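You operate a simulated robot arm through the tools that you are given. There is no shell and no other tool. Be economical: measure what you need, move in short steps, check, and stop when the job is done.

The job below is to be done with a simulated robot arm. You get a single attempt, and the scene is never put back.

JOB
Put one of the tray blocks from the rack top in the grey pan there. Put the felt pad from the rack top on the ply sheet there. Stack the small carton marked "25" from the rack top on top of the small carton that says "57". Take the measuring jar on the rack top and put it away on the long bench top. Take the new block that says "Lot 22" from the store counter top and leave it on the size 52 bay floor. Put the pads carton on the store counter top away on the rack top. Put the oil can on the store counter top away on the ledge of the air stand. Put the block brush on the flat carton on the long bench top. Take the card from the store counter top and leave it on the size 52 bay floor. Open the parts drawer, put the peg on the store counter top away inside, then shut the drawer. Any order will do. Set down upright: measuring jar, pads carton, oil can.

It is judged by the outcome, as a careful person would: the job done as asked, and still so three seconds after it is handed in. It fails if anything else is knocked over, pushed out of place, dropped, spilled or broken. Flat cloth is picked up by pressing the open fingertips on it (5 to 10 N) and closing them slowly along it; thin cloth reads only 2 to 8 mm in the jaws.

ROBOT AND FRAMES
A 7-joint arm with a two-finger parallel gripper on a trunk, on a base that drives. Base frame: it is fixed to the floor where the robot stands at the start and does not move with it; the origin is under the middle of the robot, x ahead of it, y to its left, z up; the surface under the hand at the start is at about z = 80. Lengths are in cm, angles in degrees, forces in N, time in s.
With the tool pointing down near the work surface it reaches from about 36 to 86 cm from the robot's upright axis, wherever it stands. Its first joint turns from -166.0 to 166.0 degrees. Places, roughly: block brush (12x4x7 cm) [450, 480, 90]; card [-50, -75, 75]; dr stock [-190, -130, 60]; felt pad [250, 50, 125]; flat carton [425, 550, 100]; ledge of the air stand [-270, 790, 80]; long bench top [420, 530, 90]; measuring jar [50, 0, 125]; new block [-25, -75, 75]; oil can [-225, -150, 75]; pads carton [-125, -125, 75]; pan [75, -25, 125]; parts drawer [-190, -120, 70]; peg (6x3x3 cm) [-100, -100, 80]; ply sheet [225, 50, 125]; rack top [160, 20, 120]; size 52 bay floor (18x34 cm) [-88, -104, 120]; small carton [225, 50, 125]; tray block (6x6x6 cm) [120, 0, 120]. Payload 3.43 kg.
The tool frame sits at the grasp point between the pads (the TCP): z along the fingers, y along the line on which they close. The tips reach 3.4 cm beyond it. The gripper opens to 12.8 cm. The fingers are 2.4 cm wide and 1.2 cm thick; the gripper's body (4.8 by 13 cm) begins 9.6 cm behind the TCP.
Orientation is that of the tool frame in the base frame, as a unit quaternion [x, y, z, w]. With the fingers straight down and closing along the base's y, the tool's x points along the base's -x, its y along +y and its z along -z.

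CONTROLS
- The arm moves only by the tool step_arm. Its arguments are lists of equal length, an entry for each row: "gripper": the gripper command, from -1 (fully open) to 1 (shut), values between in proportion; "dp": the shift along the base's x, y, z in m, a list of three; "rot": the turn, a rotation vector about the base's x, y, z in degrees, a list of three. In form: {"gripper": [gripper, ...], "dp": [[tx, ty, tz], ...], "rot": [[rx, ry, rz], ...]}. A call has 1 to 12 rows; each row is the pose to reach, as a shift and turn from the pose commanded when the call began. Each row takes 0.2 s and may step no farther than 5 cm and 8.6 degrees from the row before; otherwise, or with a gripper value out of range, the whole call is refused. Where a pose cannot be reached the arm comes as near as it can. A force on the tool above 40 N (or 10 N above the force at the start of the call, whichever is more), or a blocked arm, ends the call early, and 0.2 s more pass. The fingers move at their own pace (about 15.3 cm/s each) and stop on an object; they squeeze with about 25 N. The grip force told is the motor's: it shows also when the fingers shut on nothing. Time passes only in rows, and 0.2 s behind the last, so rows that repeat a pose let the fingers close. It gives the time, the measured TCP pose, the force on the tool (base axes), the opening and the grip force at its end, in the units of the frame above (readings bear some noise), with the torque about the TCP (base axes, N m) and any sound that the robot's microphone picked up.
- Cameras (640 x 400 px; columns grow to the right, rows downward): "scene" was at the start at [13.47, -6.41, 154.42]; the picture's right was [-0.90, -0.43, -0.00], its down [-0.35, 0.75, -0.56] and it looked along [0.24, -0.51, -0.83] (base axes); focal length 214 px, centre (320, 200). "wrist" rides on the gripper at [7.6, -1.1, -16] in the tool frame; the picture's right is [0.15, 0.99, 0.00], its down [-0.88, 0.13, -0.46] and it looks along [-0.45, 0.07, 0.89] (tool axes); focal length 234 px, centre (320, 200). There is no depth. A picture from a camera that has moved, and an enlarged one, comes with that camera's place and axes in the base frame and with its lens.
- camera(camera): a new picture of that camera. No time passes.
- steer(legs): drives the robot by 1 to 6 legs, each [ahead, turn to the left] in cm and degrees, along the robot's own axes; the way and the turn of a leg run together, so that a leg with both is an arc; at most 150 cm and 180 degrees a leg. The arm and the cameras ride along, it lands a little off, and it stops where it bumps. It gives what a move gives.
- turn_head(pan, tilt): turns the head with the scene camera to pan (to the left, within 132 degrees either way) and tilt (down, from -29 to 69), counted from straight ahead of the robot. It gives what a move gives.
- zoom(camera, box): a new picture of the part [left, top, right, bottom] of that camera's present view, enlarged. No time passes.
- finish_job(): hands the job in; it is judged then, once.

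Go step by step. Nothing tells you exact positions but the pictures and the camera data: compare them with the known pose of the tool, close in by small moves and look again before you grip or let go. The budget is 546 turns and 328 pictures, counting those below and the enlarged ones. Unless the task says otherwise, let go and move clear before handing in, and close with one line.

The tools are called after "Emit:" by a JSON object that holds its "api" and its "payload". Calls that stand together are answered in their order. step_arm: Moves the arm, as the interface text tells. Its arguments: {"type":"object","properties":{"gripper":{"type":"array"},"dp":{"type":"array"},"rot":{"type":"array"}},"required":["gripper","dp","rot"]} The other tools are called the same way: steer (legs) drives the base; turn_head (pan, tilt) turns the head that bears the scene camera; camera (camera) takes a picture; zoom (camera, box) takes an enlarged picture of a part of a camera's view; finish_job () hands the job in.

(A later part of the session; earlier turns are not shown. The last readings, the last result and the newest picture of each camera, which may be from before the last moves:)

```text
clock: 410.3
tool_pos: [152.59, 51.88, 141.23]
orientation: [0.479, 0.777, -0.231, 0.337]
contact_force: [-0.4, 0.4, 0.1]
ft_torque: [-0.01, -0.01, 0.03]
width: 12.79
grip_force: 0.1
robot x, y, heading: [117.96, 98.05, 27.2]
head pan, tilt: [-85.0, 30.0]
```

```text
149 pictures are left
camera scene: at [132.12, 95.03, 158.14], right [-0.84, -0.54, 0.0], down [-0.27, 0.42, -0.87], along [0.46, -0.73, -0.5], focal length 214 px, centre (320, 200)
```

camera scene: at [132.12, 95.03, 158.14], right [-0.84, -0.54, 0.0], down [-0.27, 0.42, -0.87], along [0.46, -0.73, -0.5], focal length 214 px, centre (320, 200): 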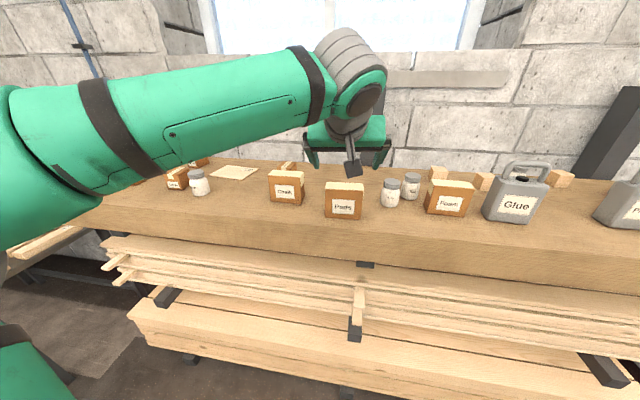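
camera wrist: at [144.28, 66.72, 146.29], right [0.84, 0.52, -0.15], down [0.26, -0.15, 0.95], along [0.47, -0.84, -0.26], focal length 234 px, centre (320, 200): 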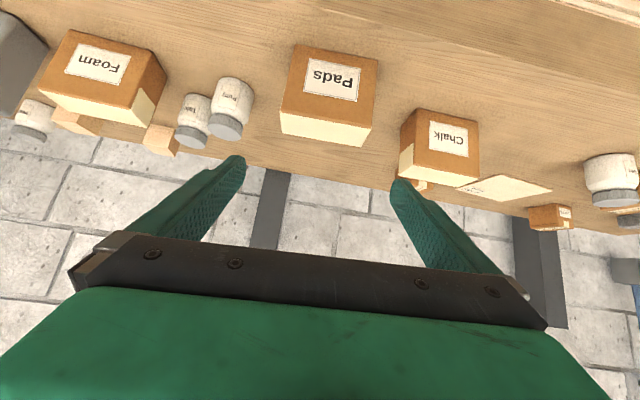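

The pads carton is upright on the rack. Next: small cartons, felt pad and ply sheet on the left part; I raise the hand a bit and drive on 70 cm.

Emit:
{"api": "steer", "payload": {"legs": [[70, 0]]}}

Emit:
{"api": "camera", "payload": {"camera": "wrist"}}

Emit:
{"api": "turn_head", "payload": {"pan": -100, "tilt": 35}}

Emit:
{"api": "camera", "payload": {"camera": "scene"}}

```text
clock: 414.2
tool_pos: [215.74, 84.49, 141.55]
orientation: [0.479, 0.776, -0.234, 0.338]
contact_force: [-0.2, 0.2, -0.6]
ft_torque: [0.02, 0.02, 0.0]
width: 12.81
grip_force: 0.0
robot x, y, heading: [180.71, 130.48, 27.2]
head pan, tilt: [-85.0, 30.0]
```

```text
148 pictures are left
camera wrist: at [207.45, 99.45, 146.52], right [0.85, 0.51, -0.15], down [0.26, -0.14, 0.96], along [0.47, -0.85, -0.25], focal length 234 px, centre (320, 200)
```

wrist: 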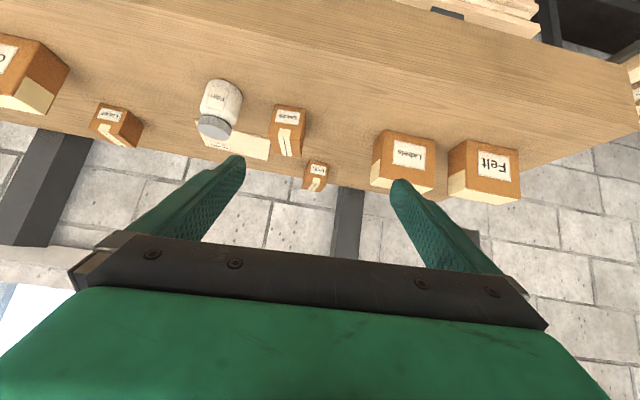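

```text
clock: 415.0
tool_pos: [215.92, 84.61, 141.41]
orientation: [0.477, 0.777, -0.237, 0.335]
contact_force: [-0.1, 0.8, 0.8]
ft_torque: [-0.03, 0.0, -0.03]
width: 12.79
grip_force: 0.0
robot x, y, heading: [181.08, 130.5, 27.0]
head pan, tilt: [-100.0, 35.0]
```

```text
147 pictures are left
camera scene: at [193.14, 126.85, 157.36], right [-0.96, -0.3, 0.0], down [-0.17, 0.55, -0.82], along [0.24, -0.78, -0.57], focal length 214 px, centre (320, 200)
```

scene: 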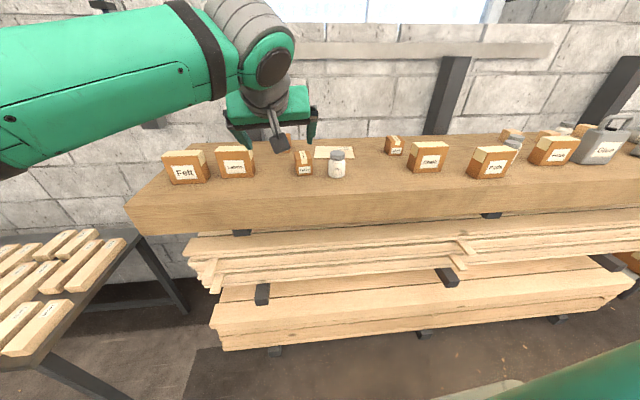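

Emit:
{"api": "zoom", "payload": {"camera": "scene", "box": [270, 120, 420, 200]}}

Emit:
{"api": "zoom", "payload": {"camera": "wrist", "box": [80, 60, 350, 200]}}

```text
4.27 times, centred on (345, 160) of scene
camera zoom: at [193.14, 126.85, 157.36], right [-0.96, -0.3, 0.0], down [-0.17, 0.55, -0.82], along [0.24, -0.78, -0.57], focal length 915 px, centre (213, 371)
```

zoom: 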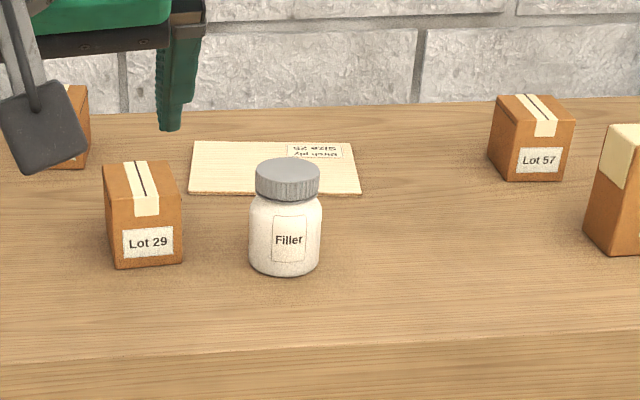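

```text
2.37 times, centred on (215, 130) of wrist
camera zoom: at [207.7, 99.49, 146.35], right [0.84, 0.51, -0.16], down [0.27, -0.14, 0.95], along [0.47, -0.85, -0.26], focal length 555 px, centre (569, 366)
```

zoom: 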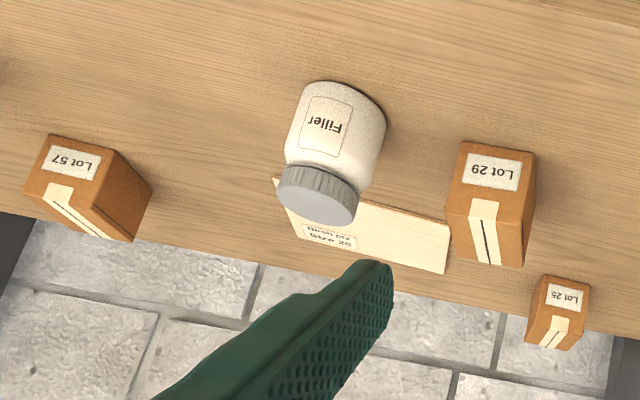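

The cartons read Lot 57, Lot 29, Lot 25, and the ply sheet ("Finish ply Size 28") lies between; the felt pad is probably hidden behind the Labels/Felt cartons. I drive on 45 cm and look back.

Emit:
{"api": "steer", "payload": {"legs": [[45, 0]]}}

Emit:
{"api": "camera", "payload": {"camera": "wrist"}}

Emit:
{"api": "turn_head", "payload": {"pan": -105, "tilt": 30}}

Emit:
{"api": "camera", "payload": {"camera": "scene"}}

```text
clock: 417.7
tool_pos: [255.93, 105.3, 141.4]
orientation: [0.475, 0.778, -0.237, 0.336]
contact_force: [0.8, 0.0, -0.3]
ft_torque: [-0.01, 0.01, 0.02]
width: 12.77
grip_force: 0.0
robot x, y, heading: [221.0, 150.71, 27.2]
head pan, tilt: [-100.0, 35.0]
```

```text
144 pictures are left
camera wrist: at [247.69, 120.12, 146.35], right [0.84, 0.52, -0.16], down [0.27, -0.14, 0.95], along [0.47, -0.84, -0.26], focal length 234 px, centre (320, 200)
```

wrist: 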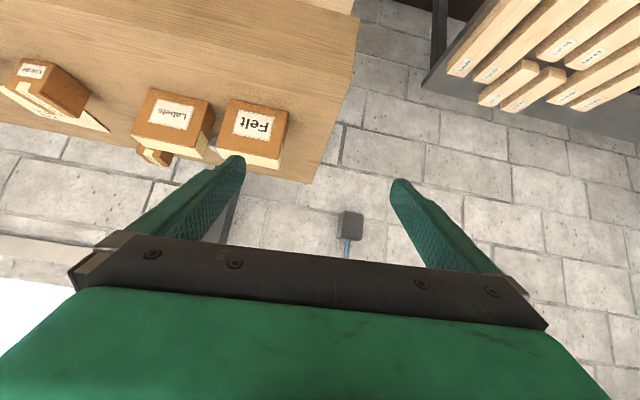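

```text
clock: 418.4
tool_pos: [256.09, 105.26, 141.3]
orientation: [0.475, 0.779, -0.238, 0.333]
contact_force: [0.2, 1.3, -0.1]
ft_torque: [-0.01, 0.0, 0.0]
width: 12.8
grip_force: 0.0
robot x, y, heading: [220.8, 150.63, 27.3]
head pan, tilt: [-105.0, 30.0]
```

```text
143 pictures are left
camera scene: at [232.35, 147.01, 158.14], right [-0.98, -0.21, 0.0], down [-0.11, 0.49, -0.87], along [0.19, -0.85, -0.5], focal length 214 px, centre (320, 200)
```

scene: 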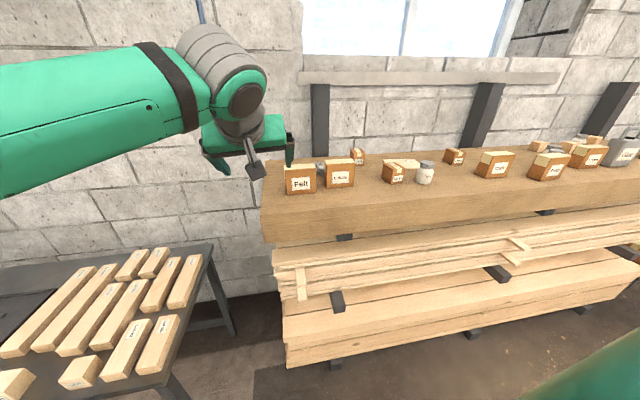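

Emit:
{"api": "zoom", "payload": {"camera": "scene", "box": [260, 130, 410, 210]}}

Emit:
{"api": "zoom", "payload": {"camera": "wrist", "box": [0, 50, 300, 200]}}

```text
4.27 times, centred on (335, 170) of scene
camera zoom: at [232.35, 147.01, 158.14], right [-0.98, -0.21, 0.0], down [-0.11, 0.49, -0.87], along [0.19, -0.85, -0.5], focal length 915 px, centre (256, 328)
```

zoom: 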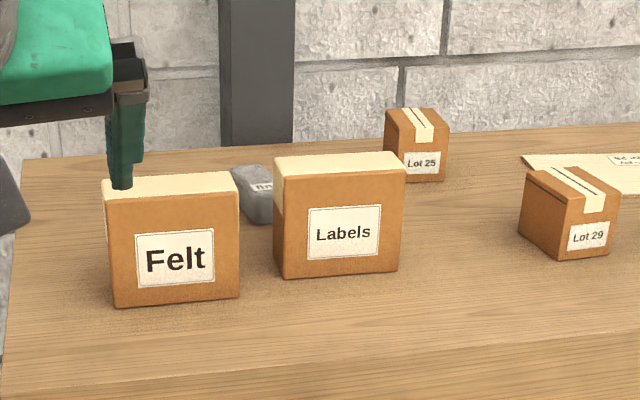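

```text
2.13 times, centred on (150, 125) of wrist
camera zoom: at [247.75, 120.13, 146.31], right [0.84, 0.52, -0.16], down [0.27, -0.14, 0.95], along [0.47, -0.85, -0.26], focal length 500 px, centre (683, 360)
```

zoom: 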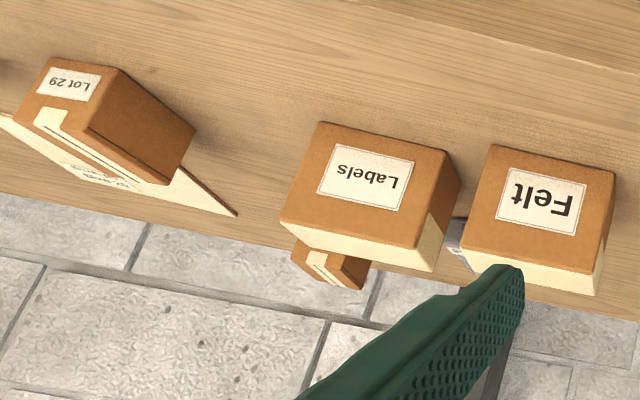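

The grey felt pad sits behind the Labels/Felt cartons near (251,58). I shuffle the robot closer to the rack (n≈75) aligned with it.

Emit:
{"api": "steer", "payload": {"legs": [[-28, 22], [-28, -22], [40, 0]]}}

Emit:
{"api": "turn_head", "payload": {"pan": -95, "tilt": 30}}

Emit:
{"api": "camera", "payload": {"camera": "scene"}}

Emit:
{"api": "camera", "payload": {"camera": "wrist"}}

```text
clock: 423.9
tool_pos: [248.02, 89.17, 141.34]
orientation: [0.475, 0.779, -0.237, 0.334]
contact_force: [-0.5, 0.5, 0.1]
ft_torque: [0.01, 0.05, -0.02]
width: 12.79
grip_force: 0.1
robot x, y, heading: [213.12, 134.8, 27.2]
head pan, tilt: [-105.0, 30.0]
```

```text
clock: 424.7
tool_pos: [248.1, 89.09, 141.24]
orientation: [0.476, 0.778, -0.238, 0.333]
contact_force: [-1.1, 0.0, 0.1]
ft_torque: [0.01, 0.02, 0.0]
width: 12.79
grip_force: 0.1
robot x, y, heading: [213.44, 135.05, 27.0]
head pan, tilt: [-95.0, 30.0]
```

```text
140 pictures are left
camera scene: at [225.88, 131.25, 158.14], right [-0.93, -0.38, 0.0], down [-0.19, 0.46, -0.87], along [0.33, -0.8, -0.5], focal length 214 px, centre (320, 200)
```

scene: 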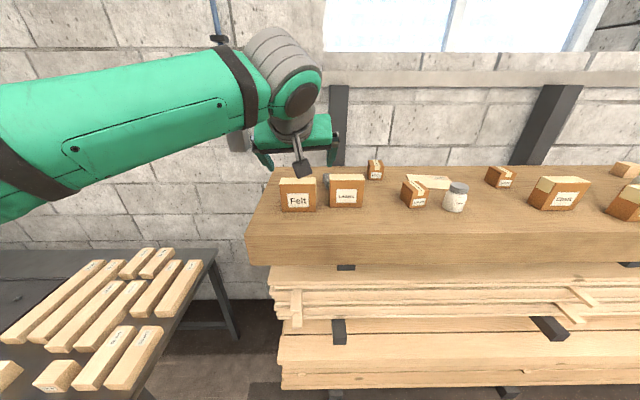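

```text
139 pictures are left
camera wrist: at [239.83, 103.98, 146.29], right [0.84, 0.52, -0.16], down [0.27, -0.14, 0.95], along [0.47, -0.84, -0.26], focal length 234 px, centre (320, 200)
```

wrist: 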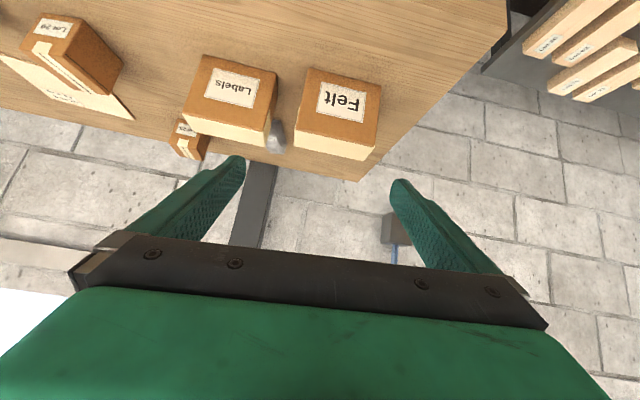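

Emit:
{"api": "step_arm", "payload": {"gripper": [-1, -1, -1, -1, -1, -1, -1], "dp": [[0, -0.02, 0.03], [0, -0.06, 0.04], [0.002, -0.1, 0.04], [0.003, -0.14, 0.04], [0.005, -0.18, 0.04], [0.007, -0.22, 0.04], [0.007, -0.25, 0.03]], "rot": [[3.6, 1.7, 0], [7.2, 3.5, 0], [10.8, 5.2, 0], [14.4, 7, 0], [18, 8.7, 0], [18, 8.7, 0], [18, 8.7, 0]]}}

Emit:
{"api": "camera", "payload": {"camera": "wrist"}}

Emit:
{"api": "camera", "payload": {"camera": "scene"}}

```text
clock: 426.3
tool_pos: [249.51, 63.98, 143.3]
orientation: [0.501, 0.832, -0.147, 0.187]
contact_force: [0.5, -0.5, 0.6]
ft_torque: [-0.06, 0.06, -0.03]
width: 12.83
grip_force: 0.1
robot x, y, heading: [213.33, 134.69, 27.3]
head pan, tilt: [-95.0, 30.0]
```

```text
138 pictures are left
camera wrist: at [242.46, 76.18, 153.95], right [0.82, 0.56, -0.12], down [0.42, -0.43, 0.8], along [0.4, -0.71, -0.59], focal length 234 px, centre (320, 200)
```

wrist: 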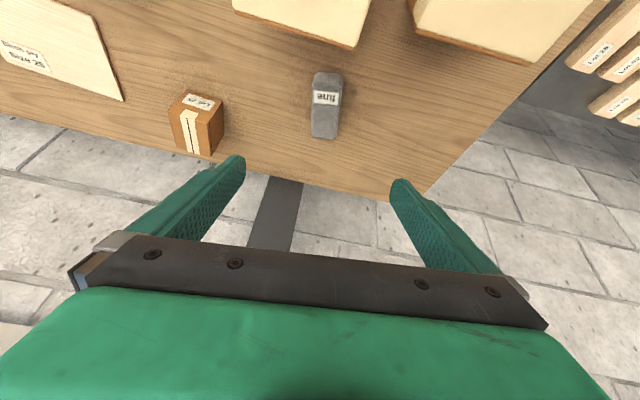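

```text
137 pictures are left
camera scene: at [225.88, 131.31, 158.14], right [-0.93, -0.38, 0.0], down [-0.19, 0.46, -0.87], along [0.33, -0.8, -0.5], focal length 214 px, centre (320, 200)
```

scene: 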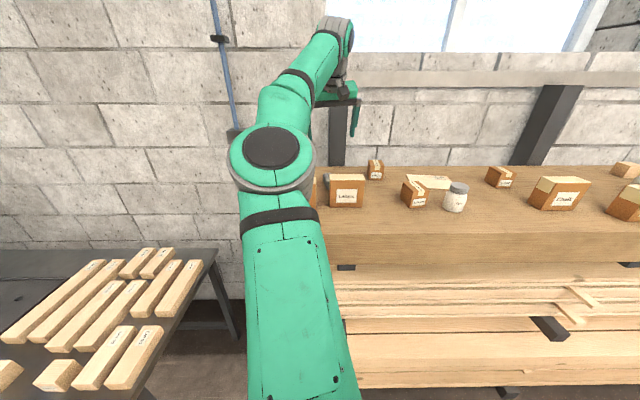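

Emit:
{"api": "zoom", "payload": {"camera": "wrist", "box": [160, 50, 400, 170]}}

```text
2.67 times, centred on (280, 110) of wrist
camera zoom: at [242.46, 76.18, 153.95], right [0.82, 0.56, -0.12], down [0.42, -0.43, 0.8], along [0.4, -0.71, -0.59], focal length 624 px, centre (427, 440)
```

zoom: 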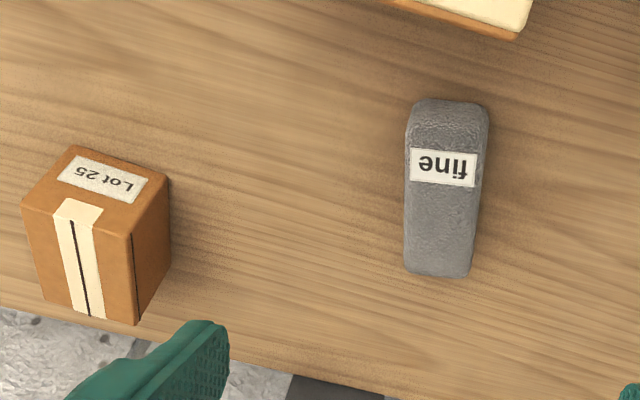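

Pad: ~8 x 3.7 x 4 cm at (251.4,57.7), long axis at -55°. I yaw +8°, descend over it and check.

Emit:
{"api": "step_arm", "payload": {"gripper": [-0.6, -0.4, -0.3, -0.3, -0.3, -0.3], "dp": [[0.004, -0.016, -0.02], [0.008, -0.032, -0.045], [0.012, -0.048, -0.075], [0.014, -0.056, -0.11], [0.014, -0.056, -0.145], [0.014, -0.056, -0.16]], "rot": [[0, 0, 3], [0, 0, 6], [0, 0, 8], [0, 0, 8], [0, 0, 8], [0, 0, 8]]}}

Emit:
{"api": "camera", "payload": {"camera": "wrist"}}

```text
clock: 427.7
tool_pos: [250.24, 58.49, 128.28]
orientation: [0.443, 0.862, -0.134, 0.205]
contact_force: [0.0, -0.4, -0.5]
ft_torque: [0.01, -0.02, 0.01]
width: 8.34
grip_force: 0.0
robot x, y, heading: [213.24, 134.59, 26.9]
head pan, tilt: [-95.0, 30.0]
```

```text
135 pictures are left
camera wrist: at [241.55, 69.87, 138.69], right [0.73, 0.67, -0.12], down [0.46, -0.36, 0.81], along [0.5, -0.65, -0.57], focal length 234 px, centre (320, 200)
```

wrist: 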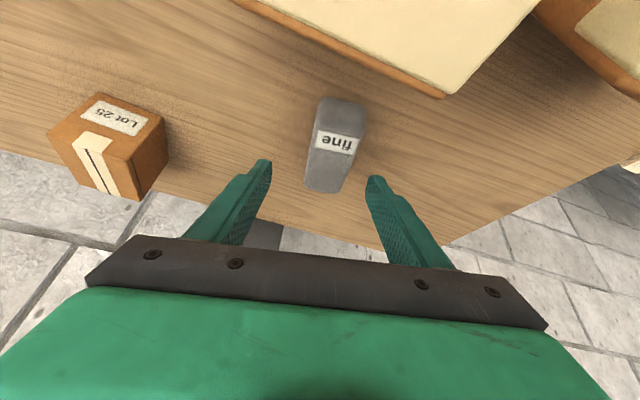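

Emit:
{"api": "step_arm", "payload": {"gripper": [-0.3, -0.3, -0.3, -0.3], "dp": [[0.004, 0, -0.015], [0.006, -0.001, -0.03], [0.006, -0.001, -0.038], [0.006, -0.001, -0.042]], "rot": [[0, 0, 0], [0, 0, 0], [0, 0, 0], [0, 0, 0]]}}

Emit:
{"api": "camera", "payload": {"camera": "wrist"}}

```text
clock: 428.7
tool_pos: [250.76, 58.46, 124.0]
orientation: [0.443, 0.862, -0.134, 0.206]
contact_force: [0.5, 0.4, 0.4]
ft_torque: [0.01, -0.01, 0.01]
width: 8.36
grip_force: 0.0
robot x, y, heading: [213.35, 135.03, 26.9]
head pan, tilt: [-95.0, 30.0]
```

```text
134 pictures are left
camera wrist: at [242.13, 69.71, 134.53], right [0.73, 0.67, -0.12], down [0.46, -0.36, 0.81], along [0.5, -0.65, -0.57], focal length 234 px, centre (320, 200)
```

wrist: 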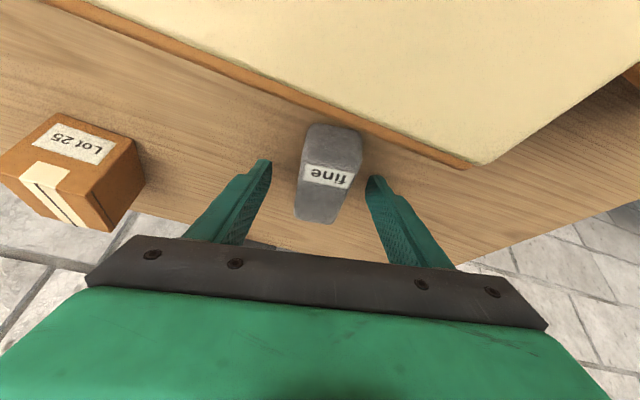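

Emit:
{"api": "step_arm", "payload": {"gripper": [0.1, 0.5, 1, 1, 1], "dp": [[0, 0, -0.002], [0, 0, -0.002], [0, 0, -0.002], [0, 0, -0.002], [0, 0, -0.002]], "rot": [[0, 0, 0], [0, 0, 0], [0, 0, 0], [0, 0, 0], [0, 0, 0]]}}

Emit:
{"api": "step_arm", "payload": {"gripper": [1, 1, 1, 1, 1], "dp": [[0, 0, 0.03], [0, 0, 0.07], [0, 0, 0.11], [0, 0, 0.15], [0, 0, 0.19]], "rot": [[0, 0, 0], [0, 0, 0], [0, 0, 0], [0, 0, 0], [0, 0, 0]]}}

Emit:
{"api": "camera", "payload": {"camera": "wrist"}}

Emit:
{"api": "camera", "payload": {"camera": "scene"}}

```text
clock: 429.9
tool_pos: [250.75, 58.34, 123.95]
orientation: [0.443, 0.862, -0.136, 0.206]
contact_force: [0.2, 0.5, 1.5]
ft_torque: [-0.01, -0.07, -0.04]
width: 4.08
grip_force: 24.9
robot x, y, heading: [213.14, 134.88, 27.0]
head pan, tilt: [-95.0, 30.0]
```

```text
clock: 431.1
tool_pos: [250.24, 59.46, 140.59]
orientation: [0.444, 0.862, -0.135, 0.205]
contact_force: [-0.1, -0.1, -0.1]
ft_torque: [-0.02, 0.02, -0.02]
width: 4.09
grip_force: 25.1
out of reach, approached as far as the arm can: row 5
robot x, y, heading: [212.99, 134.75, 27.1]
head pan, tilt: [-95.0, 30.0]
```

```text
133 pictures are left
camera wrist: at [241.47, 70.73, 151.01], right [0.73, 0.67, -0.12], down [0.46, -0.36, 0.81], along [0.5, -0.65, -0.57], focal length 234 px, centre (320, 200)
```

wrist: 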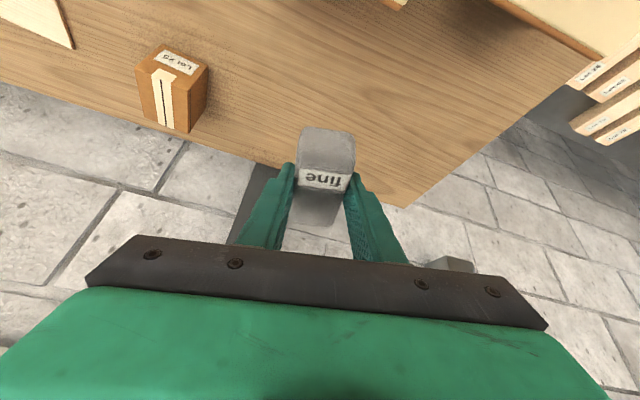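

```text
132 pictures are left
camera scene: at [225.88, 131.26, 158.14], right [-0.93, -0.38, 0.0], down [-0.19, 0.46, -0.87], along [0.33, -0.8, -0.5], focal length 214 px, centre (320, 200)
```

scene: 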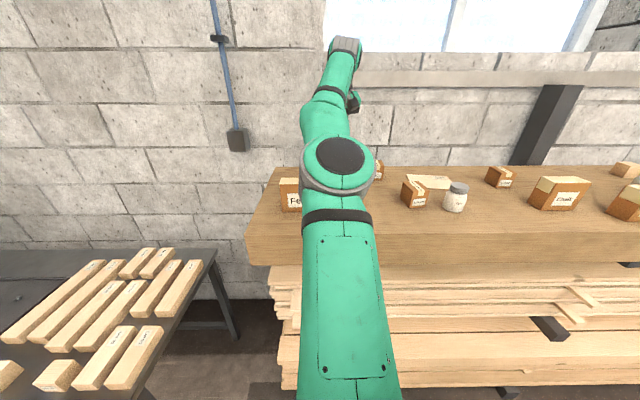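

Felt pad is held (4.1 cm). I back 41 cm so the hand comes over the ply sheet.

Emit:
{"api": "steer", "payload": {"legs": [[-41, 0]]}}

Emit:
{"api": "camera", "payload": {"camera": "wrist"}}

Emit:
{"api": "camera", "payload": {"camera": "scene"}}

```text
clock: 433.6
tool_pos: [213.96, 40.73, 140.41]
orientation: [0.441, 0.863, -0.134, 0.206]
contact_force: [-0.4, -1.0, 0.3]
ft_torque: [-0.01, 0.02, 0.01]
width: 4.1
grip_force: 25.3
robot x, y, heading: [177.01, 115.74, 27.1]
head pan, tilt: [-95.0, 30.0]
```

```text
131 pictures are left
camera wrist: at [205.17, 51.99, 150.97], right [0.73, 0.67, -0.12], down [0.46, -0.36, 0.81], along [0.5, -0.65, -0.57], focal length 234 px, centre (320, 200)
```

wrist: 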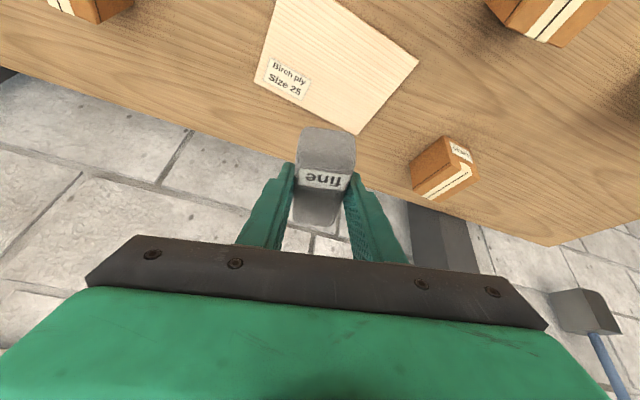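

```text
130 pictures are left
camera scene: at [189.35, 112.48, 158.14], right [-0.93, -0.38, 0.0], down [-0.19, 0.46, -0.87], along [0.33, -0.8, -0.5], focal length 214 px, centre (320, 200)
```

scene: 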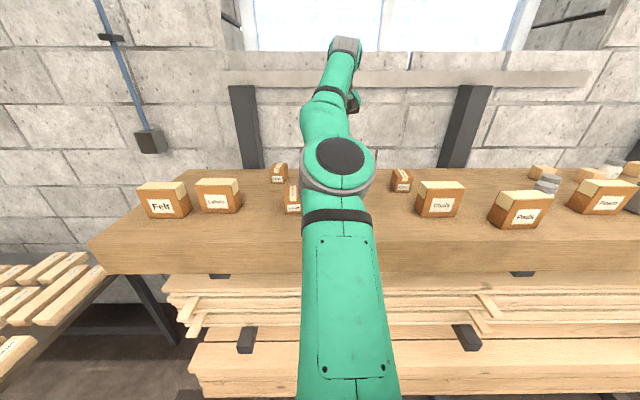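

The ply sheet ("Birch ply Size 25") is centred at about (213.5,39.3). I lower the pad onto it.

Emit:
{"api": "step_arm", "payload": {"gripper": [1, 1, 1, 1, 1, 1, 1, 1, 1], "dp": [[-0.005, -0.004, -0.03], [-0.01, -0.008, -0.07], [-0.01, -0.008, -0.11], [-0.01, -0.008, -0.135], [-0.01, -0.008, -0.145], [-0.01, -0.008, -0.15], [-0.01, -0.008, -0.154], [-0.01, -0.008, -0.157], [-0.01, -0.008, -0.16]], "rot": [[0, 0, 0], [0, 0, 0], [0, 0, 0], [0, 0, 0], [0, 0, 0], [0, 0, 0], [0, 0, 0], [0, 0, 0], [0, 0, 0]]}}

Emit:
{"api": "camera", "payload": {"camera": "wrist"}}

```text
clock: 435.6
tool_pos: [212.92, 39.82, 124.51]
orientation: [0.441, 0.863, -0.134, 0.207]
contact_force: [-0.1, 1.0, -0.7]
ft_torque: [-0.02, -0.01, -0.01]
width: 4.08
grip_force: 25.5
robot x, y, heading: [176.86, 116.27, 27.2]
head pan, tilt: [-95.0, 30.0]
```

```text
129 pictures are left
camera wrist: at [204.23, 51.18, 134.95], right [0.73, 0.67, -0.12], down [0.46, -0.36, 0.81], along [0.5, -0.65, -0.57], focal length 234 px, centre (320, 200)
```

wrist: 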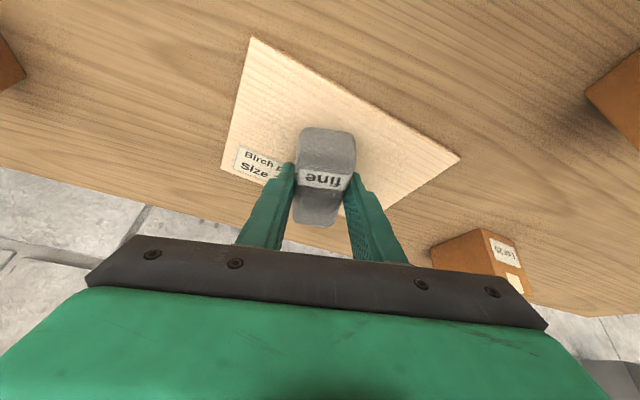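

I shift 1.5 cm toward the sheet's middle and lower to contact.

Emit:
{"api": "step_arm", "payload": {"gripper": [1, 1, 1, 1, 1], "dp": [[-0.007, 0.013, 0.004], [-0.007, 0.013, 0], [-0.007, 0.013, -0.004], [-0.007, 0.013, -0.008], [-0.007, 0.013, -0.011]], "rot": [[0, 0, 0], [0, 0, 0], [0, 0, 0], [0, 0, 0], [0, 0, 0]]}}

Emit:
{"api": "camera", "payload": {"camera": "wrist"}}

```text
clock: 436.7
tool_pos: [212.2, 41.21, 124.22]
orientation: [0.441, 0.862, -0.138, 0.211]
contact_force: [0.3, 0.0, 7.7]
ft_torque: [0.17, -0.07, 0.01]
width: 4.12
grip_force: 25.4
robot x, y, heading: [176.73, 115.68, 27.1]
head pan, tilt: [-95.0, 30.0]
stopped in row 5: the force on the tool passed its limit at 44 N (the readings are from after the stop); the commanded pose is now the measured one
```

```text
128 pictures are left
camera wrist: at [203.47, 52.45, 134.59], right [0.73, 0.67, -0.12], down [0.46, -0.35, 0.82], along [0.5, -0.65, -0.56], focal length 234 px, centre (320, 200)
```

wrist: 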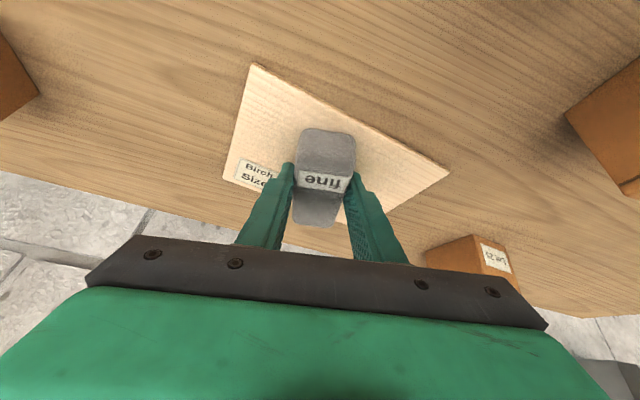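

Emit:
{"api": "step_arm", "payload": {"gripper": [0.1, -0.1, -0.2, -0.2, -0.2, -0.2, -0.2], "dp": [[0, 0, 0.001], [0, 0, 0.001], [0, 0, 0.001], [-0.005, 0.008, 0.02], [-0.012, 0.02, 0.05], [-0.02, 0.034, 0.09], [-0.02, 0.034, 0.13]], "rot": [[0, 0, 0], [0, 0, 0], [0, 0, 0], [0, 0, 0], [0, 0, 0], [0, 0, 0], [0, 0, 0]]}}

Emit:
{"api": "camera", "payload": {"camera": "wrist"}}

```text
clock: 438.3
tool_pos: [210.31, 44.61, 137.04]
orientation: [0.441, 0.862, -0.137, 0.209]
contact_force: [0.6, 0.0, 0.1]
ft_torque: [-0.01, 0.03, -0.02]
width: 7.71
grip_force: 0.0
robot x, y, heading: [176.57, 116.19, 27.4]
head pan, tilt: [-95.0, 30.0]
```

```text
127 pictures are left
camera wrist: at [201.47, 55.92, 147.48], right [0.73, 0.67, -0.12], down [0.46, -0.35, 0.82], along [0.5, -0.65, -0.56], focal length 234 px, centre (320, 200)
```

wrist: 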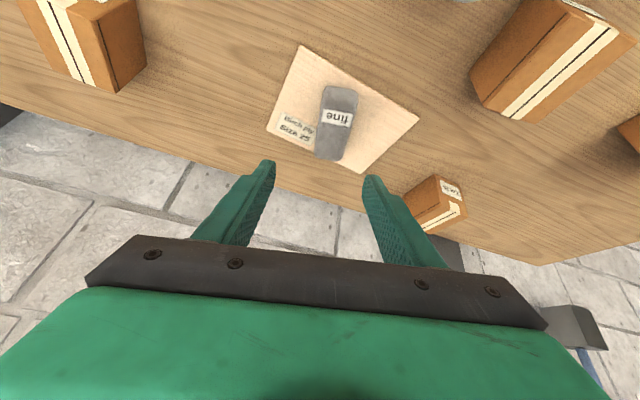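

The felt pad lies on the ply sheet. Next the Lot 25 carton: forward 20 cm to line up.

Emit:
{"api": "steer", "payload": {"legs": [[20, 0]]}}

Emit:
{"api": "camera", "payload": {"camera": "wrist"}}

```text
clock: 439.9
tool_pos: [227.9, 53.74, 137.22]
orientation: [0.441, 0.862, -0.137, 0.209]
contact_force: [-0.4, -0.5, 0.2]
ft_torque: [0.03, 0.04, -0.01]
width: 7.68
grip_force: 0.1
robot x, y, heading: [194.33, 125.28, 27.5]
head pan, tilt: [-95.0, 30.0]
```

```text
126 pictures are left
camera wrist: at [219.2, 65.11, 147.48], right [0.73, 0.67, -0.12], down [0.46, -0.35, 0.82], along [0.5, -0.65, -0.56], focal length 234 px, centre (320, 200)
```

wrist: 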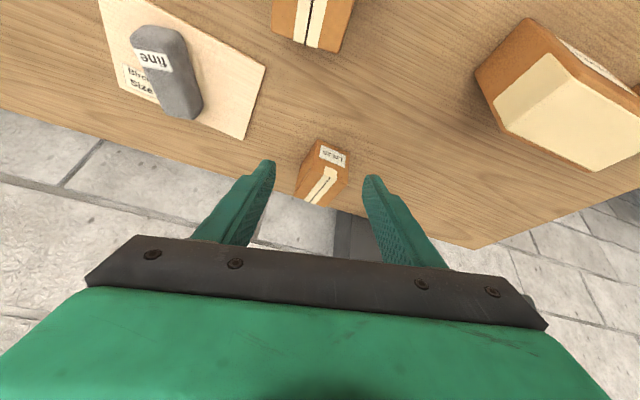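

Emit:
{"api": "zoom", "payload": {"camera": "wrist", "box": [270, 120, 370, 220]}}

```text
4.00 times, centred on (320, 170) of wrist
camera zoom: at [219.2, 65.11, 147.48], right [0.73, 0.67, -0.12], down [0.46, -0.35, 0.82], along [0.5, -0.65, -0.56], focal length 937 px, centre (320, 320)
```

zoom: 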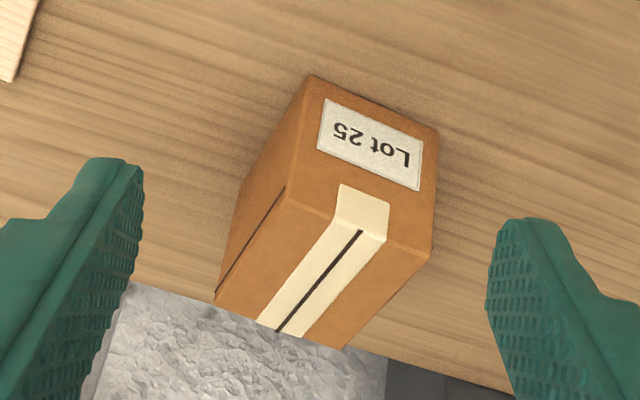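

Lot 25: about 5.6 x 7.3 x 6.1 cm, centre (236.4,42.4), width axis at 19°. I go to a standoff with yaw -16° and more tilt for reach.

Emit:
{"api": "step_arm", "payload": {"gripper": [-0.5, -0.6, -0.6, -0.6], "dp": [[0.015, -0.01, 0], [0.03, -0.02, -0.01], [0.05, -0.035, -0.03], [0.061, -0.043, -0.05]], "rot": [[-3.3, -1.7, -5.4], [-6.6, -3.4, -10.8], [-9.8, -5, -16], [-9.8, -5, -16]]}}

Emit:
{"api": "camera", "payload": {"camera": "wrist"}}

```text
clock: 440.9
tool_pos: [234.03, 49.37, 132.31]
orientation: [0.543, 0.767, -0.22, 0.263]
contact_force: [0.0, 0.1, 0.7]
ft_torque: [0.03, 0.01, -0.03]
width: 10.24
grip_force: 0.0
robot x, y, heading: [194.36, 125.22, 27.3]
head pan, tilt: [-95.0, 30.0]
```

```text
124 pictures are left
camera wrist: at [228.29, 64.32, 139.66], right [0.9, 0.42, -0.14], down [0.29, -0.31, 0.91], along [0.33, -0.86, -0.4], focal length 234 px, centre (320, 200)
```

wrist: 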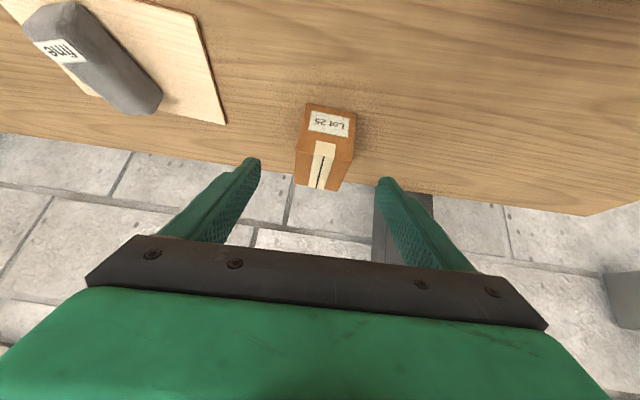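

Emit:
{"api": "step_arm", "payload": {"gripper": [-0.6, -0.6, -0.6, -0.6], "dp": [[0.006, -0.018, -0.024], [0.012, -0.037, -0.048], [0.017, -0.052, -0.068], [0.02, -0.061, -0.08]], "rot": [[0, 0, 0], [0, 0, 0], [0, 0, 0], [0, 0, 0]]}}

Emit:
{"api": "camera", "payload": {"camera": "wrist"}}

```text
clock: 441.9
tool_pos: [236.12, 43.16, 124.1]
orientation: [0.543, 0.767, -0.219, 0.263]
contact_force: [-0.2, -0.5, 0.2]
ft_torque: [0.04, 0.0, -0.01]
width: 10.22
grip_force: 0.1
robot x, y, heading: [194.26, 125.55, 27.3]
head pan, tilt: [-95.0, 30.0]
```

```text
123 pictures are left
camera wrist: at [230.29, 58.28, 131.53], right [0.9, 0.42, -0.14], down [0.29, -0.31, 0.91], along [0.33, -0.85, -0.4], focal length 234 px, centre (320, 200)
```

wrist: 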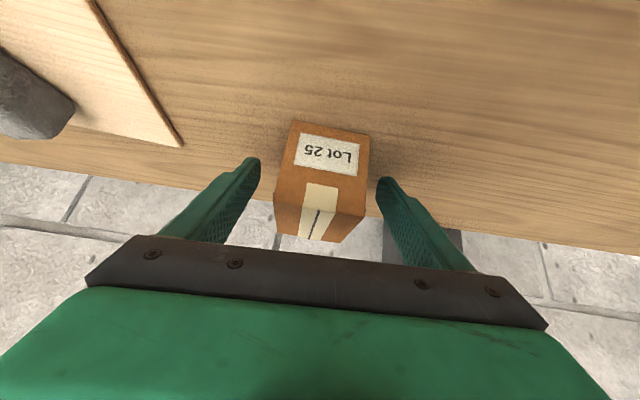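

Emit:
{"api": "step_arm", "payload": {"gripper": [0, 0.5, 1, 1], "dp": [[0, 0, 0], [0, 0, 0], [0, 0, 0], [0, 0, 0]], "rot": [[0, 0, 0], [0, 0, 0], [0, 0, 0], [0, 0, 0]]}}

Emit:
{"api": "step_arm", "payload": {"gripper": [1, 1, 1, 1, 1], "dp": [[0, 0, 0.03], [-0.003, 0.01, 0.07], [-0.01, 0.03, 0.11], [-0.015, 0.05, 0.14], [-0.015, 0.05, 0.17]], "rot": [[0, 0, 0], [0, 0, 0], [0, 0, 0], [0, 0, 0], [0, 0, 0]]}}

Emit:
{"api": "camera", "payload": {"camera": "wrist"}}

```text
clock: 442.9
tool_pos: [236.11, 43.4, 124.15]
orientation: [0.542, 0.768, -0.218, 0.262]
contact_force: [0.6, -1.7, 0.0]
ft_torque: [-0.09, -0.08, -0.04]
width: 5.81
grip_force: 24.9
robot x, y, heading: [194.44, 125.08, 27.3]
head pan, tilt: [-95.0, 30.0]
```

```text
clock: 444.1
tool_pos: [234.48, 48.32, 141.09]
orientation: [0.542, 0.768, -0.218, 0.262]
contact_force: [0.8, 0.4, -3.1]
ft_torque: [0.0, -0.01, -0.03]
width: 5.82
grip_force: 24.9
robot x, y, heading: [194.53, 125.26, 27.3]
head pan, tilt: [-95.0, 30.0]
```

```text
122 pictures are left
camera wrist: at [228.61, 63.36, 148.67], right [0.9, 0.42, -0.14], down [0.29, -0.31, 0.91], along [0.33, -0.85, -0.4], focal length 234 px, centre (320, 200)
```

wrist: 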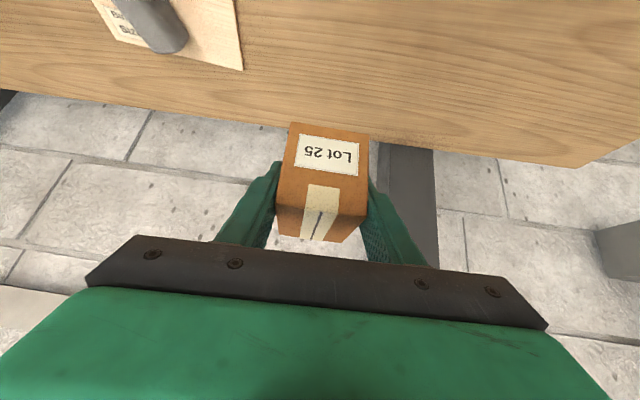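

Lot 25 is held level. I back 48 cm to Lot 57.

Emit:
{"api": "steer", "payload": {"legs": [[-46, 0]]}}

Emit:
{"api": "camera", "payload": {"camera": "wrist"}}

Emit:
{"api": "camera", "payload": {"camera": "scene"}}

```text
clock: 446.9
tool_pos: [192.52, 26.98, 141.14]
orientation: [0.546, 0.764, -0.22, 0.262]
contact_force: [-0.8, -0.5, -3.3]
ft_torque: [0.03, 0.02, -0.05]
width: 5.81
grip_force: 25.3
robot x, y, heading: [153.35, 104.09, 26.9]
head pan, tilt: [-95.0, 30.0]
```

```text
121 pictures are left
camera wrist: at [186.8, 42.03, 148.65], right [0.9, 0.41, -0.14], down [0.29, -0.31, 0.91], along [0.32, -0.86, -0.4], focal length 234 px, centre (320, 200)
```

wrist: 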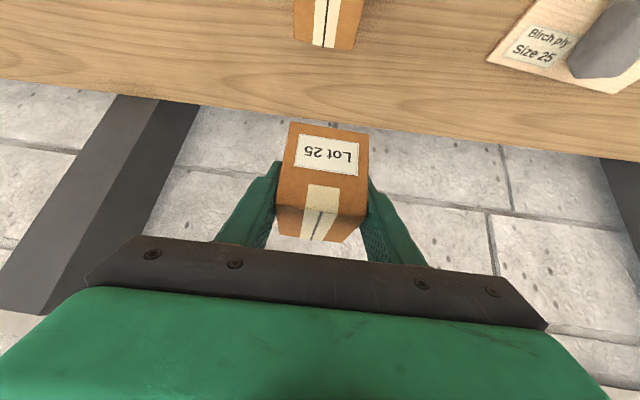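

```text
120 pictures are left
camera scene: at [165.97, 100.55, 158.14], right [-0.93, -0.37, 0.0], down [-0.18, 0.46, -0.87], along [0.32, -0.8, -0.5], focal length 214 px, centre (320, 200)
```

scene: 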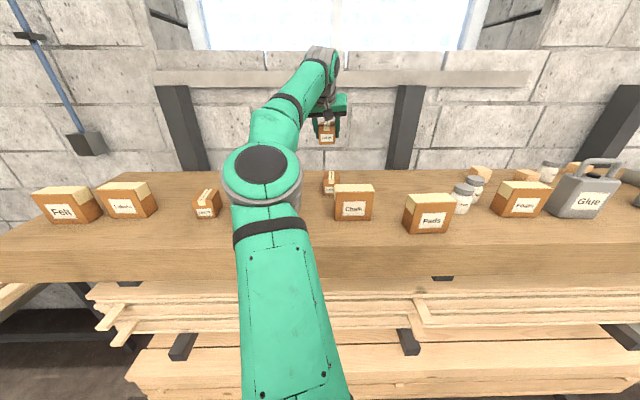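

Lot 57 centre is at about (189,30.9), top ~126. I move Lot 25 above it and check.

Emit:
{"api": "step_arm", "payload": {"gripper": [1, 1, 1, 1], "dp": [[-0.019, 0.024, 0], [-0.037, 0.048, 0], [-0.037, 0.048, -0.03], [-0.037, 0.048, -0.06]], "rot": [[0, 0, 0], [0, 0, 1], [0, 0, 1.5], [0, 0, 1.5]]}}

Emit:
{"api": "camera", "payload": {"camera": "wrist"}}

Emit:
{"api": "zoom", "payload": {"camera": "scene", "box": [270, 110, 400, 220]}}

```text
clock: 447.9
tool_pos: [188.8, 31.77, 135.2]
orientation: [0.537, 0.772, -0.217, 0.263]
contact_force: [-0.4, -0.7, -2.1]
ft_torque: [0.0, -0.01, 0.05]
width: 5.83
grip_force: 25.1
robot x, y, heading: [153.11, 104.45, 26.6]
head pan, tilt: [-95.0, 30.0]
```

```text
119 pictures are left
camera wrist: at [182.8, 46.64, 142.6], right [0.89, 0.43, -0.14], down [0.29, -0.3, 0.91], along [0.35, -0.85, -0.4], focal length 234 px, centre (320, 200)
```

wrist: 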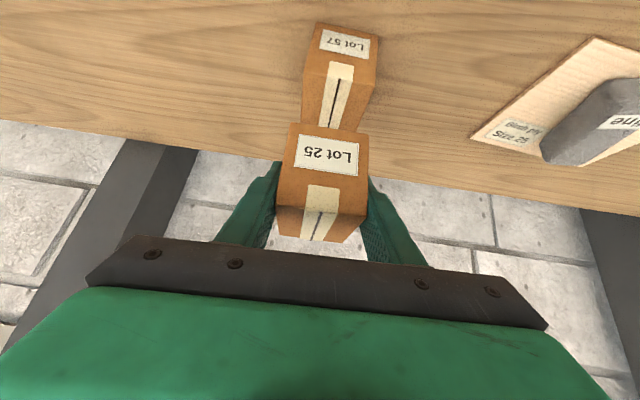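

```text
3.64 times, centred on (335, 165) of scene
camera zoom: at [165.95, 100.56, 158.14], right [-0.93, -0.37, 0.0], down [-0.18, 0.46, -0.87], along [0.32, -0.8, -0.5], focal length 780 px, centre (266, 327)
```

zoom: 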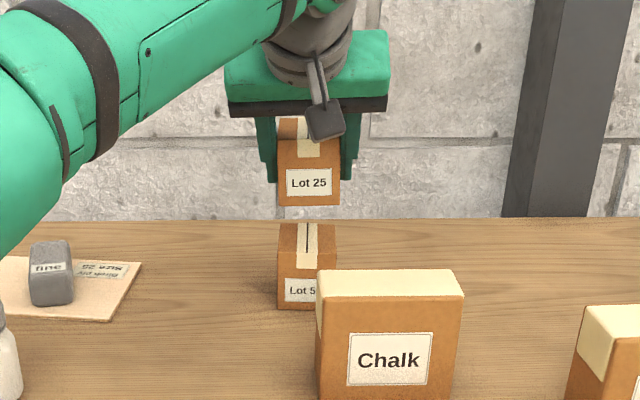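

Emit:
{"api": "step_arm", "payload": {"gripper": [1, 1, 1, 1, 1, 1, 1], "dp": [[-0.001, 0.007, -0.015], [-0.001, 0.007, -0.03], [-0.001, 0.007, -0.04], [-0.001, 0.007, -0.045], [-0.001, 0.007, -0.049], [-0.001, 0.007, -0.052], [-0.001, 0.007, -0.055]], "rot": [[0, 0, 0], [0, 0, 0], [0, 0, 0], [0, 0, 0], [0, 0, 0], [0, 0, 0], [0, 0, 0]]}}

Emit:
{"api": "camera", "payload": {"camera": "wrist"}}

Emit:
{"api": "zoom", "payload": {"camera": "scene", "box": [270, 110, 400, 220]}}

```text
clock: 449.5
tool_pos: [188.72, 32.63, 129.95]
orientation: [0.537, 0.771, -0.218, 0.266]
contact_force: [1.1, -1.9, 27.3]
ft_torque: [0.07, -0.88, -0.13]
width: 5.8
grip_force: 25.1
robot x, y, heading: [153.38, 104.34, 26.8]
head pan, tilt: [-95.0, 30.0]
```

```text
117 pictures are left
camera wrist: at [182.58, 47.48, 137.35], right [0.89, 0.43, -0.14], down [0.29, -0.3, 0.91], along [0.35, -0.85, -0.39], focal length 234 px, centre (320, 200)
```

wrist: 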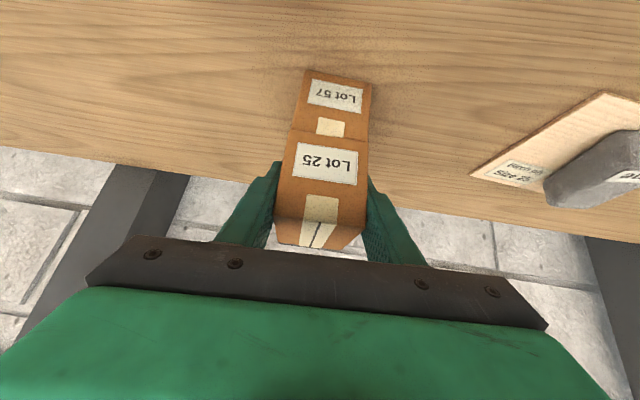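

```text
3.64 times, centred on (335, 165) of scene
camera zoom: at [165.93, 100.64, 158.14], right [-0.93, -0.37, 0.0], down [-0.18, 0.46, -0.87], along [0.32, -0.8, -0.5], focal length 780 px, centre (266, 327)
```

zoom: 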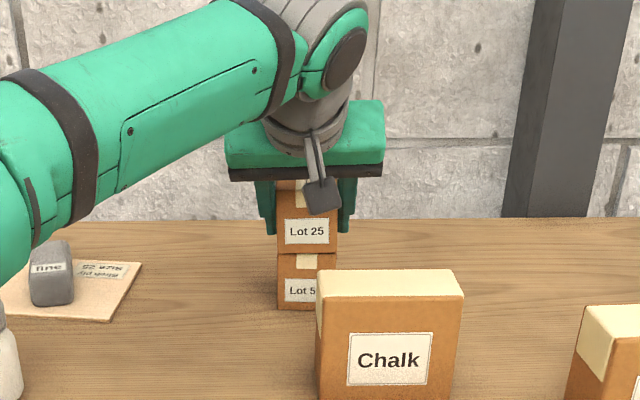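

Stacked squarely. I ease off, open and withdraw.

Emit:
{"api": "step_arm", "payload": {"gripper": [0.3, 0, -0.3, -0.3, -0.3, -0.3, -0.3, -0.3, -0.3], "dp": [[0, 0, 0.003], [0, 0, 0.003], [0, 0, 0.003], [-0.002, 0.008, 0.013], [-0.006, 0.022, 0.03], [-0.012, 0.044, 0.057], [-0.019, 0.068, 0.087], [-0.02, 0.07, 0.12], [-0.02, 0.07, 0.15]], "rot": [[0, 0, 0], [0, 0, 0], [0, 0, 0], [0, 0, 0], [0, 0, 0], [0, 0, 0], [0, 0, 0], [0, 0, 0], [0, 0, 0]]}}

Emit:
{"api": "camera", "payload": {"camera": "wrist"}}

Emit:
{"api": "zoom", "payload": {"camera": "scene", "box": [270, 110, 400, 220]}}

```text
clock: 451.5
tool_pos: [187.41, 39.18, 142.63]
orientation: [0.533, 0.779, -0.221, 0.245]
contact_force: [-0.1, -0.4, 0.2]
ft_torque: [-0.01, -0.01, -0.04]
width: 8.32
grip_force: 0.1
robot x, y, heading: [153.18, 104.17, 26.5]
head pan, tilt: [-95.0, 30.0]
```

```text
115 pictures are left
camera wrist: at [181.71, 54.01, 150.53], right [0.88, 0.43, -0.17], down [0.33, -0.32, 0.89], along [0.33, -0.84, -0.42], focal length 234 px, centre (320, 200)
```

wrist: 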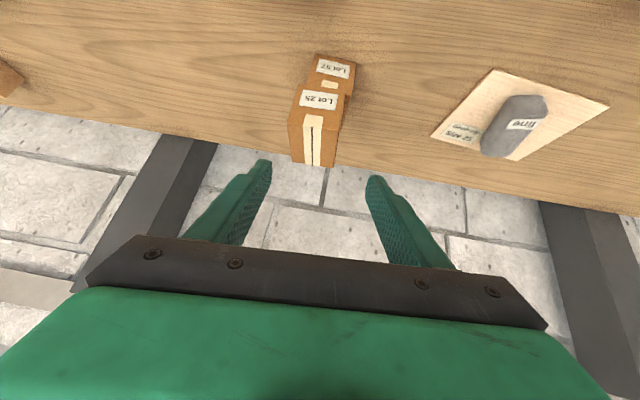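

```text
3.64 times, centred on (335, 165) of scene
camera zoom: at [165.98, 100.57, 158.14], right [-0.93, -0.37, 0.0], down [-0.18, 0.46, -0.87], along [0.32, -0.8, -0.5], focal length 780 px, centre (266, 327)
```

zoom: 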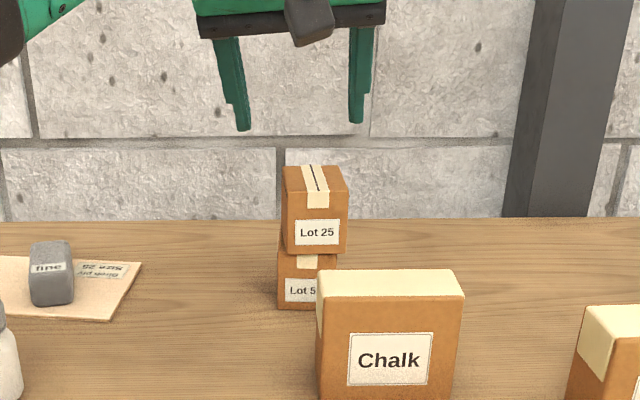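

Lot 25 rests stably on Lot 57. Next a tray block: I raise the hand and back ~80 cm toward the loose blocks near Glue.

Emit:
{"api": "step_arm", "payload": {"gripper": [-0.6, -1, -1], "dp": [[-0.005, 0.02, 0.03], [-0.01, 0.04, 0.05], [-0.015, 0.06, 0.06]], "rot": [[0, 0, 0], [0, 0, 0], [0, 0, 0]]}}

Emit:
{"api": "steer", "payload": {"legs": [[-80, 0]]}}

Emit:
{"api": "turn_head", "payload": {"pan": -95, "tilt": 35}}

Emit:
{"api": "camera", "payload": {"camera": "scene"}}

Emit:
{"api": "camera", "payload": {"camera": "wrist"}}

```text
clock: 452.3
tool_pos: [185.74, 45.14, 148.65]
orientation: [0.537, 0.777, -0.219, 0.245]
contact_force: [0.1, 0.2, 0.6]
ft_torque: [0.03, 0.0, 0.01]
width: 12.81
grip_force: 0.1
robot x, y, heading: [153.34, 104.33, 26.5]
head pan, tilt: [-95.0, 30.0]
```

```text
clock: 456.6
tool_pos: [113.08, 9.04, 148.93]
orientation: [0.538, 0.775, -0.223, 0.245]
contact_force: [-0.4, -0.1, -0.4]
ft_torque: [0.0, -0.02, 0.03]
width: 12.79
grip_force: 0.1
robot x, y, heading: [80.72, 68.38, 26.1]
head pan, tilt: [-95.0, 30.0]
```

```text
clock: 457.3
tool_pos: [113.37, 8.81, 148.45]
orientation: [0.537, 0.777, -0.225, 0.24]
contact_force: [1.1, -1.0, 0.2]
ft_torque: [0.0, 0.01, 0.0]
width: 12.8
grip_force: 0.0
robot x, y, heading: [80.78, 68.69, 26.1]
head pan, tilt: [-95.0, 35.0]
```

```text
113 pictures are left
camera scene: at [93.36, 64.65, 157.36], right [-0.93, -0.36, 0.0], down [-0.21, 0.53, -0.82], along [0.3, -0.76, -0.57], focal length 214 px, centre (320, 200)
```

scene: 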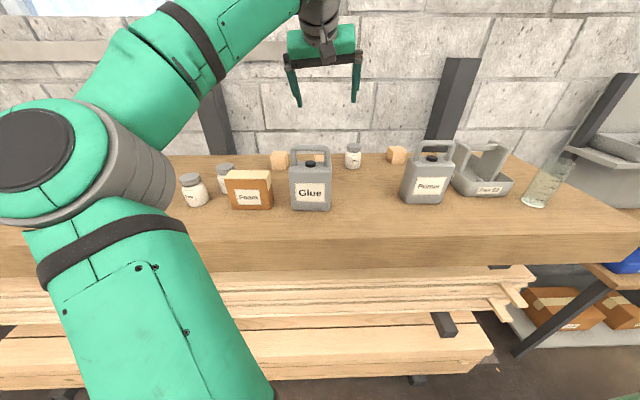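

```text
112 pictures are left
camera wrist: at [107.8, 23.72, 156.4], right [0.89, 0.43, -0.18], down [0.33, -0.32, 0.89], along [0.32, -0.85, -0.43], focal length 234 px, centre (320, 200)
```

wrist: 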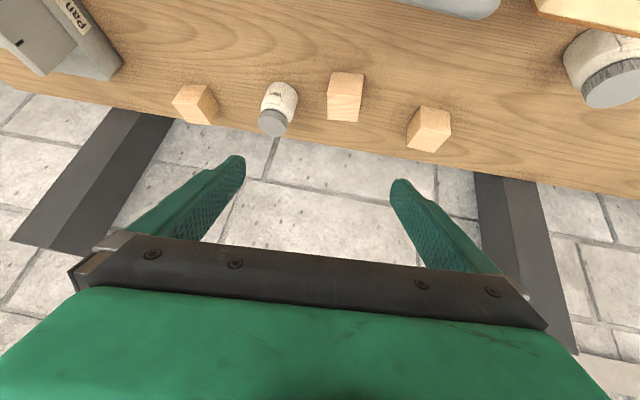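

Emit:
{"api": "zoom", "payload": {"camera": "scene", "box": [380, 120, 600, 230]}}

```text
2.91 times, centred on (490, 175) of scene
camera zoom: at [93.36, 64.65, 157.36], right [-0.93, -0.36, 0.0], down [-0.21, 0.53, -0.82], along [0.3, -0.76, -0.57], focal length 624 px, centre (-174, 273)
```

zoom: 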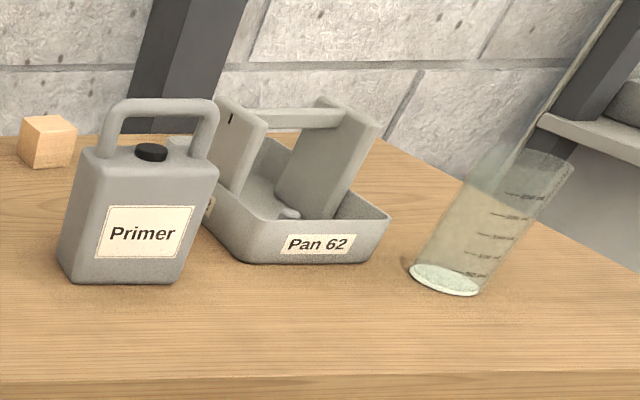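

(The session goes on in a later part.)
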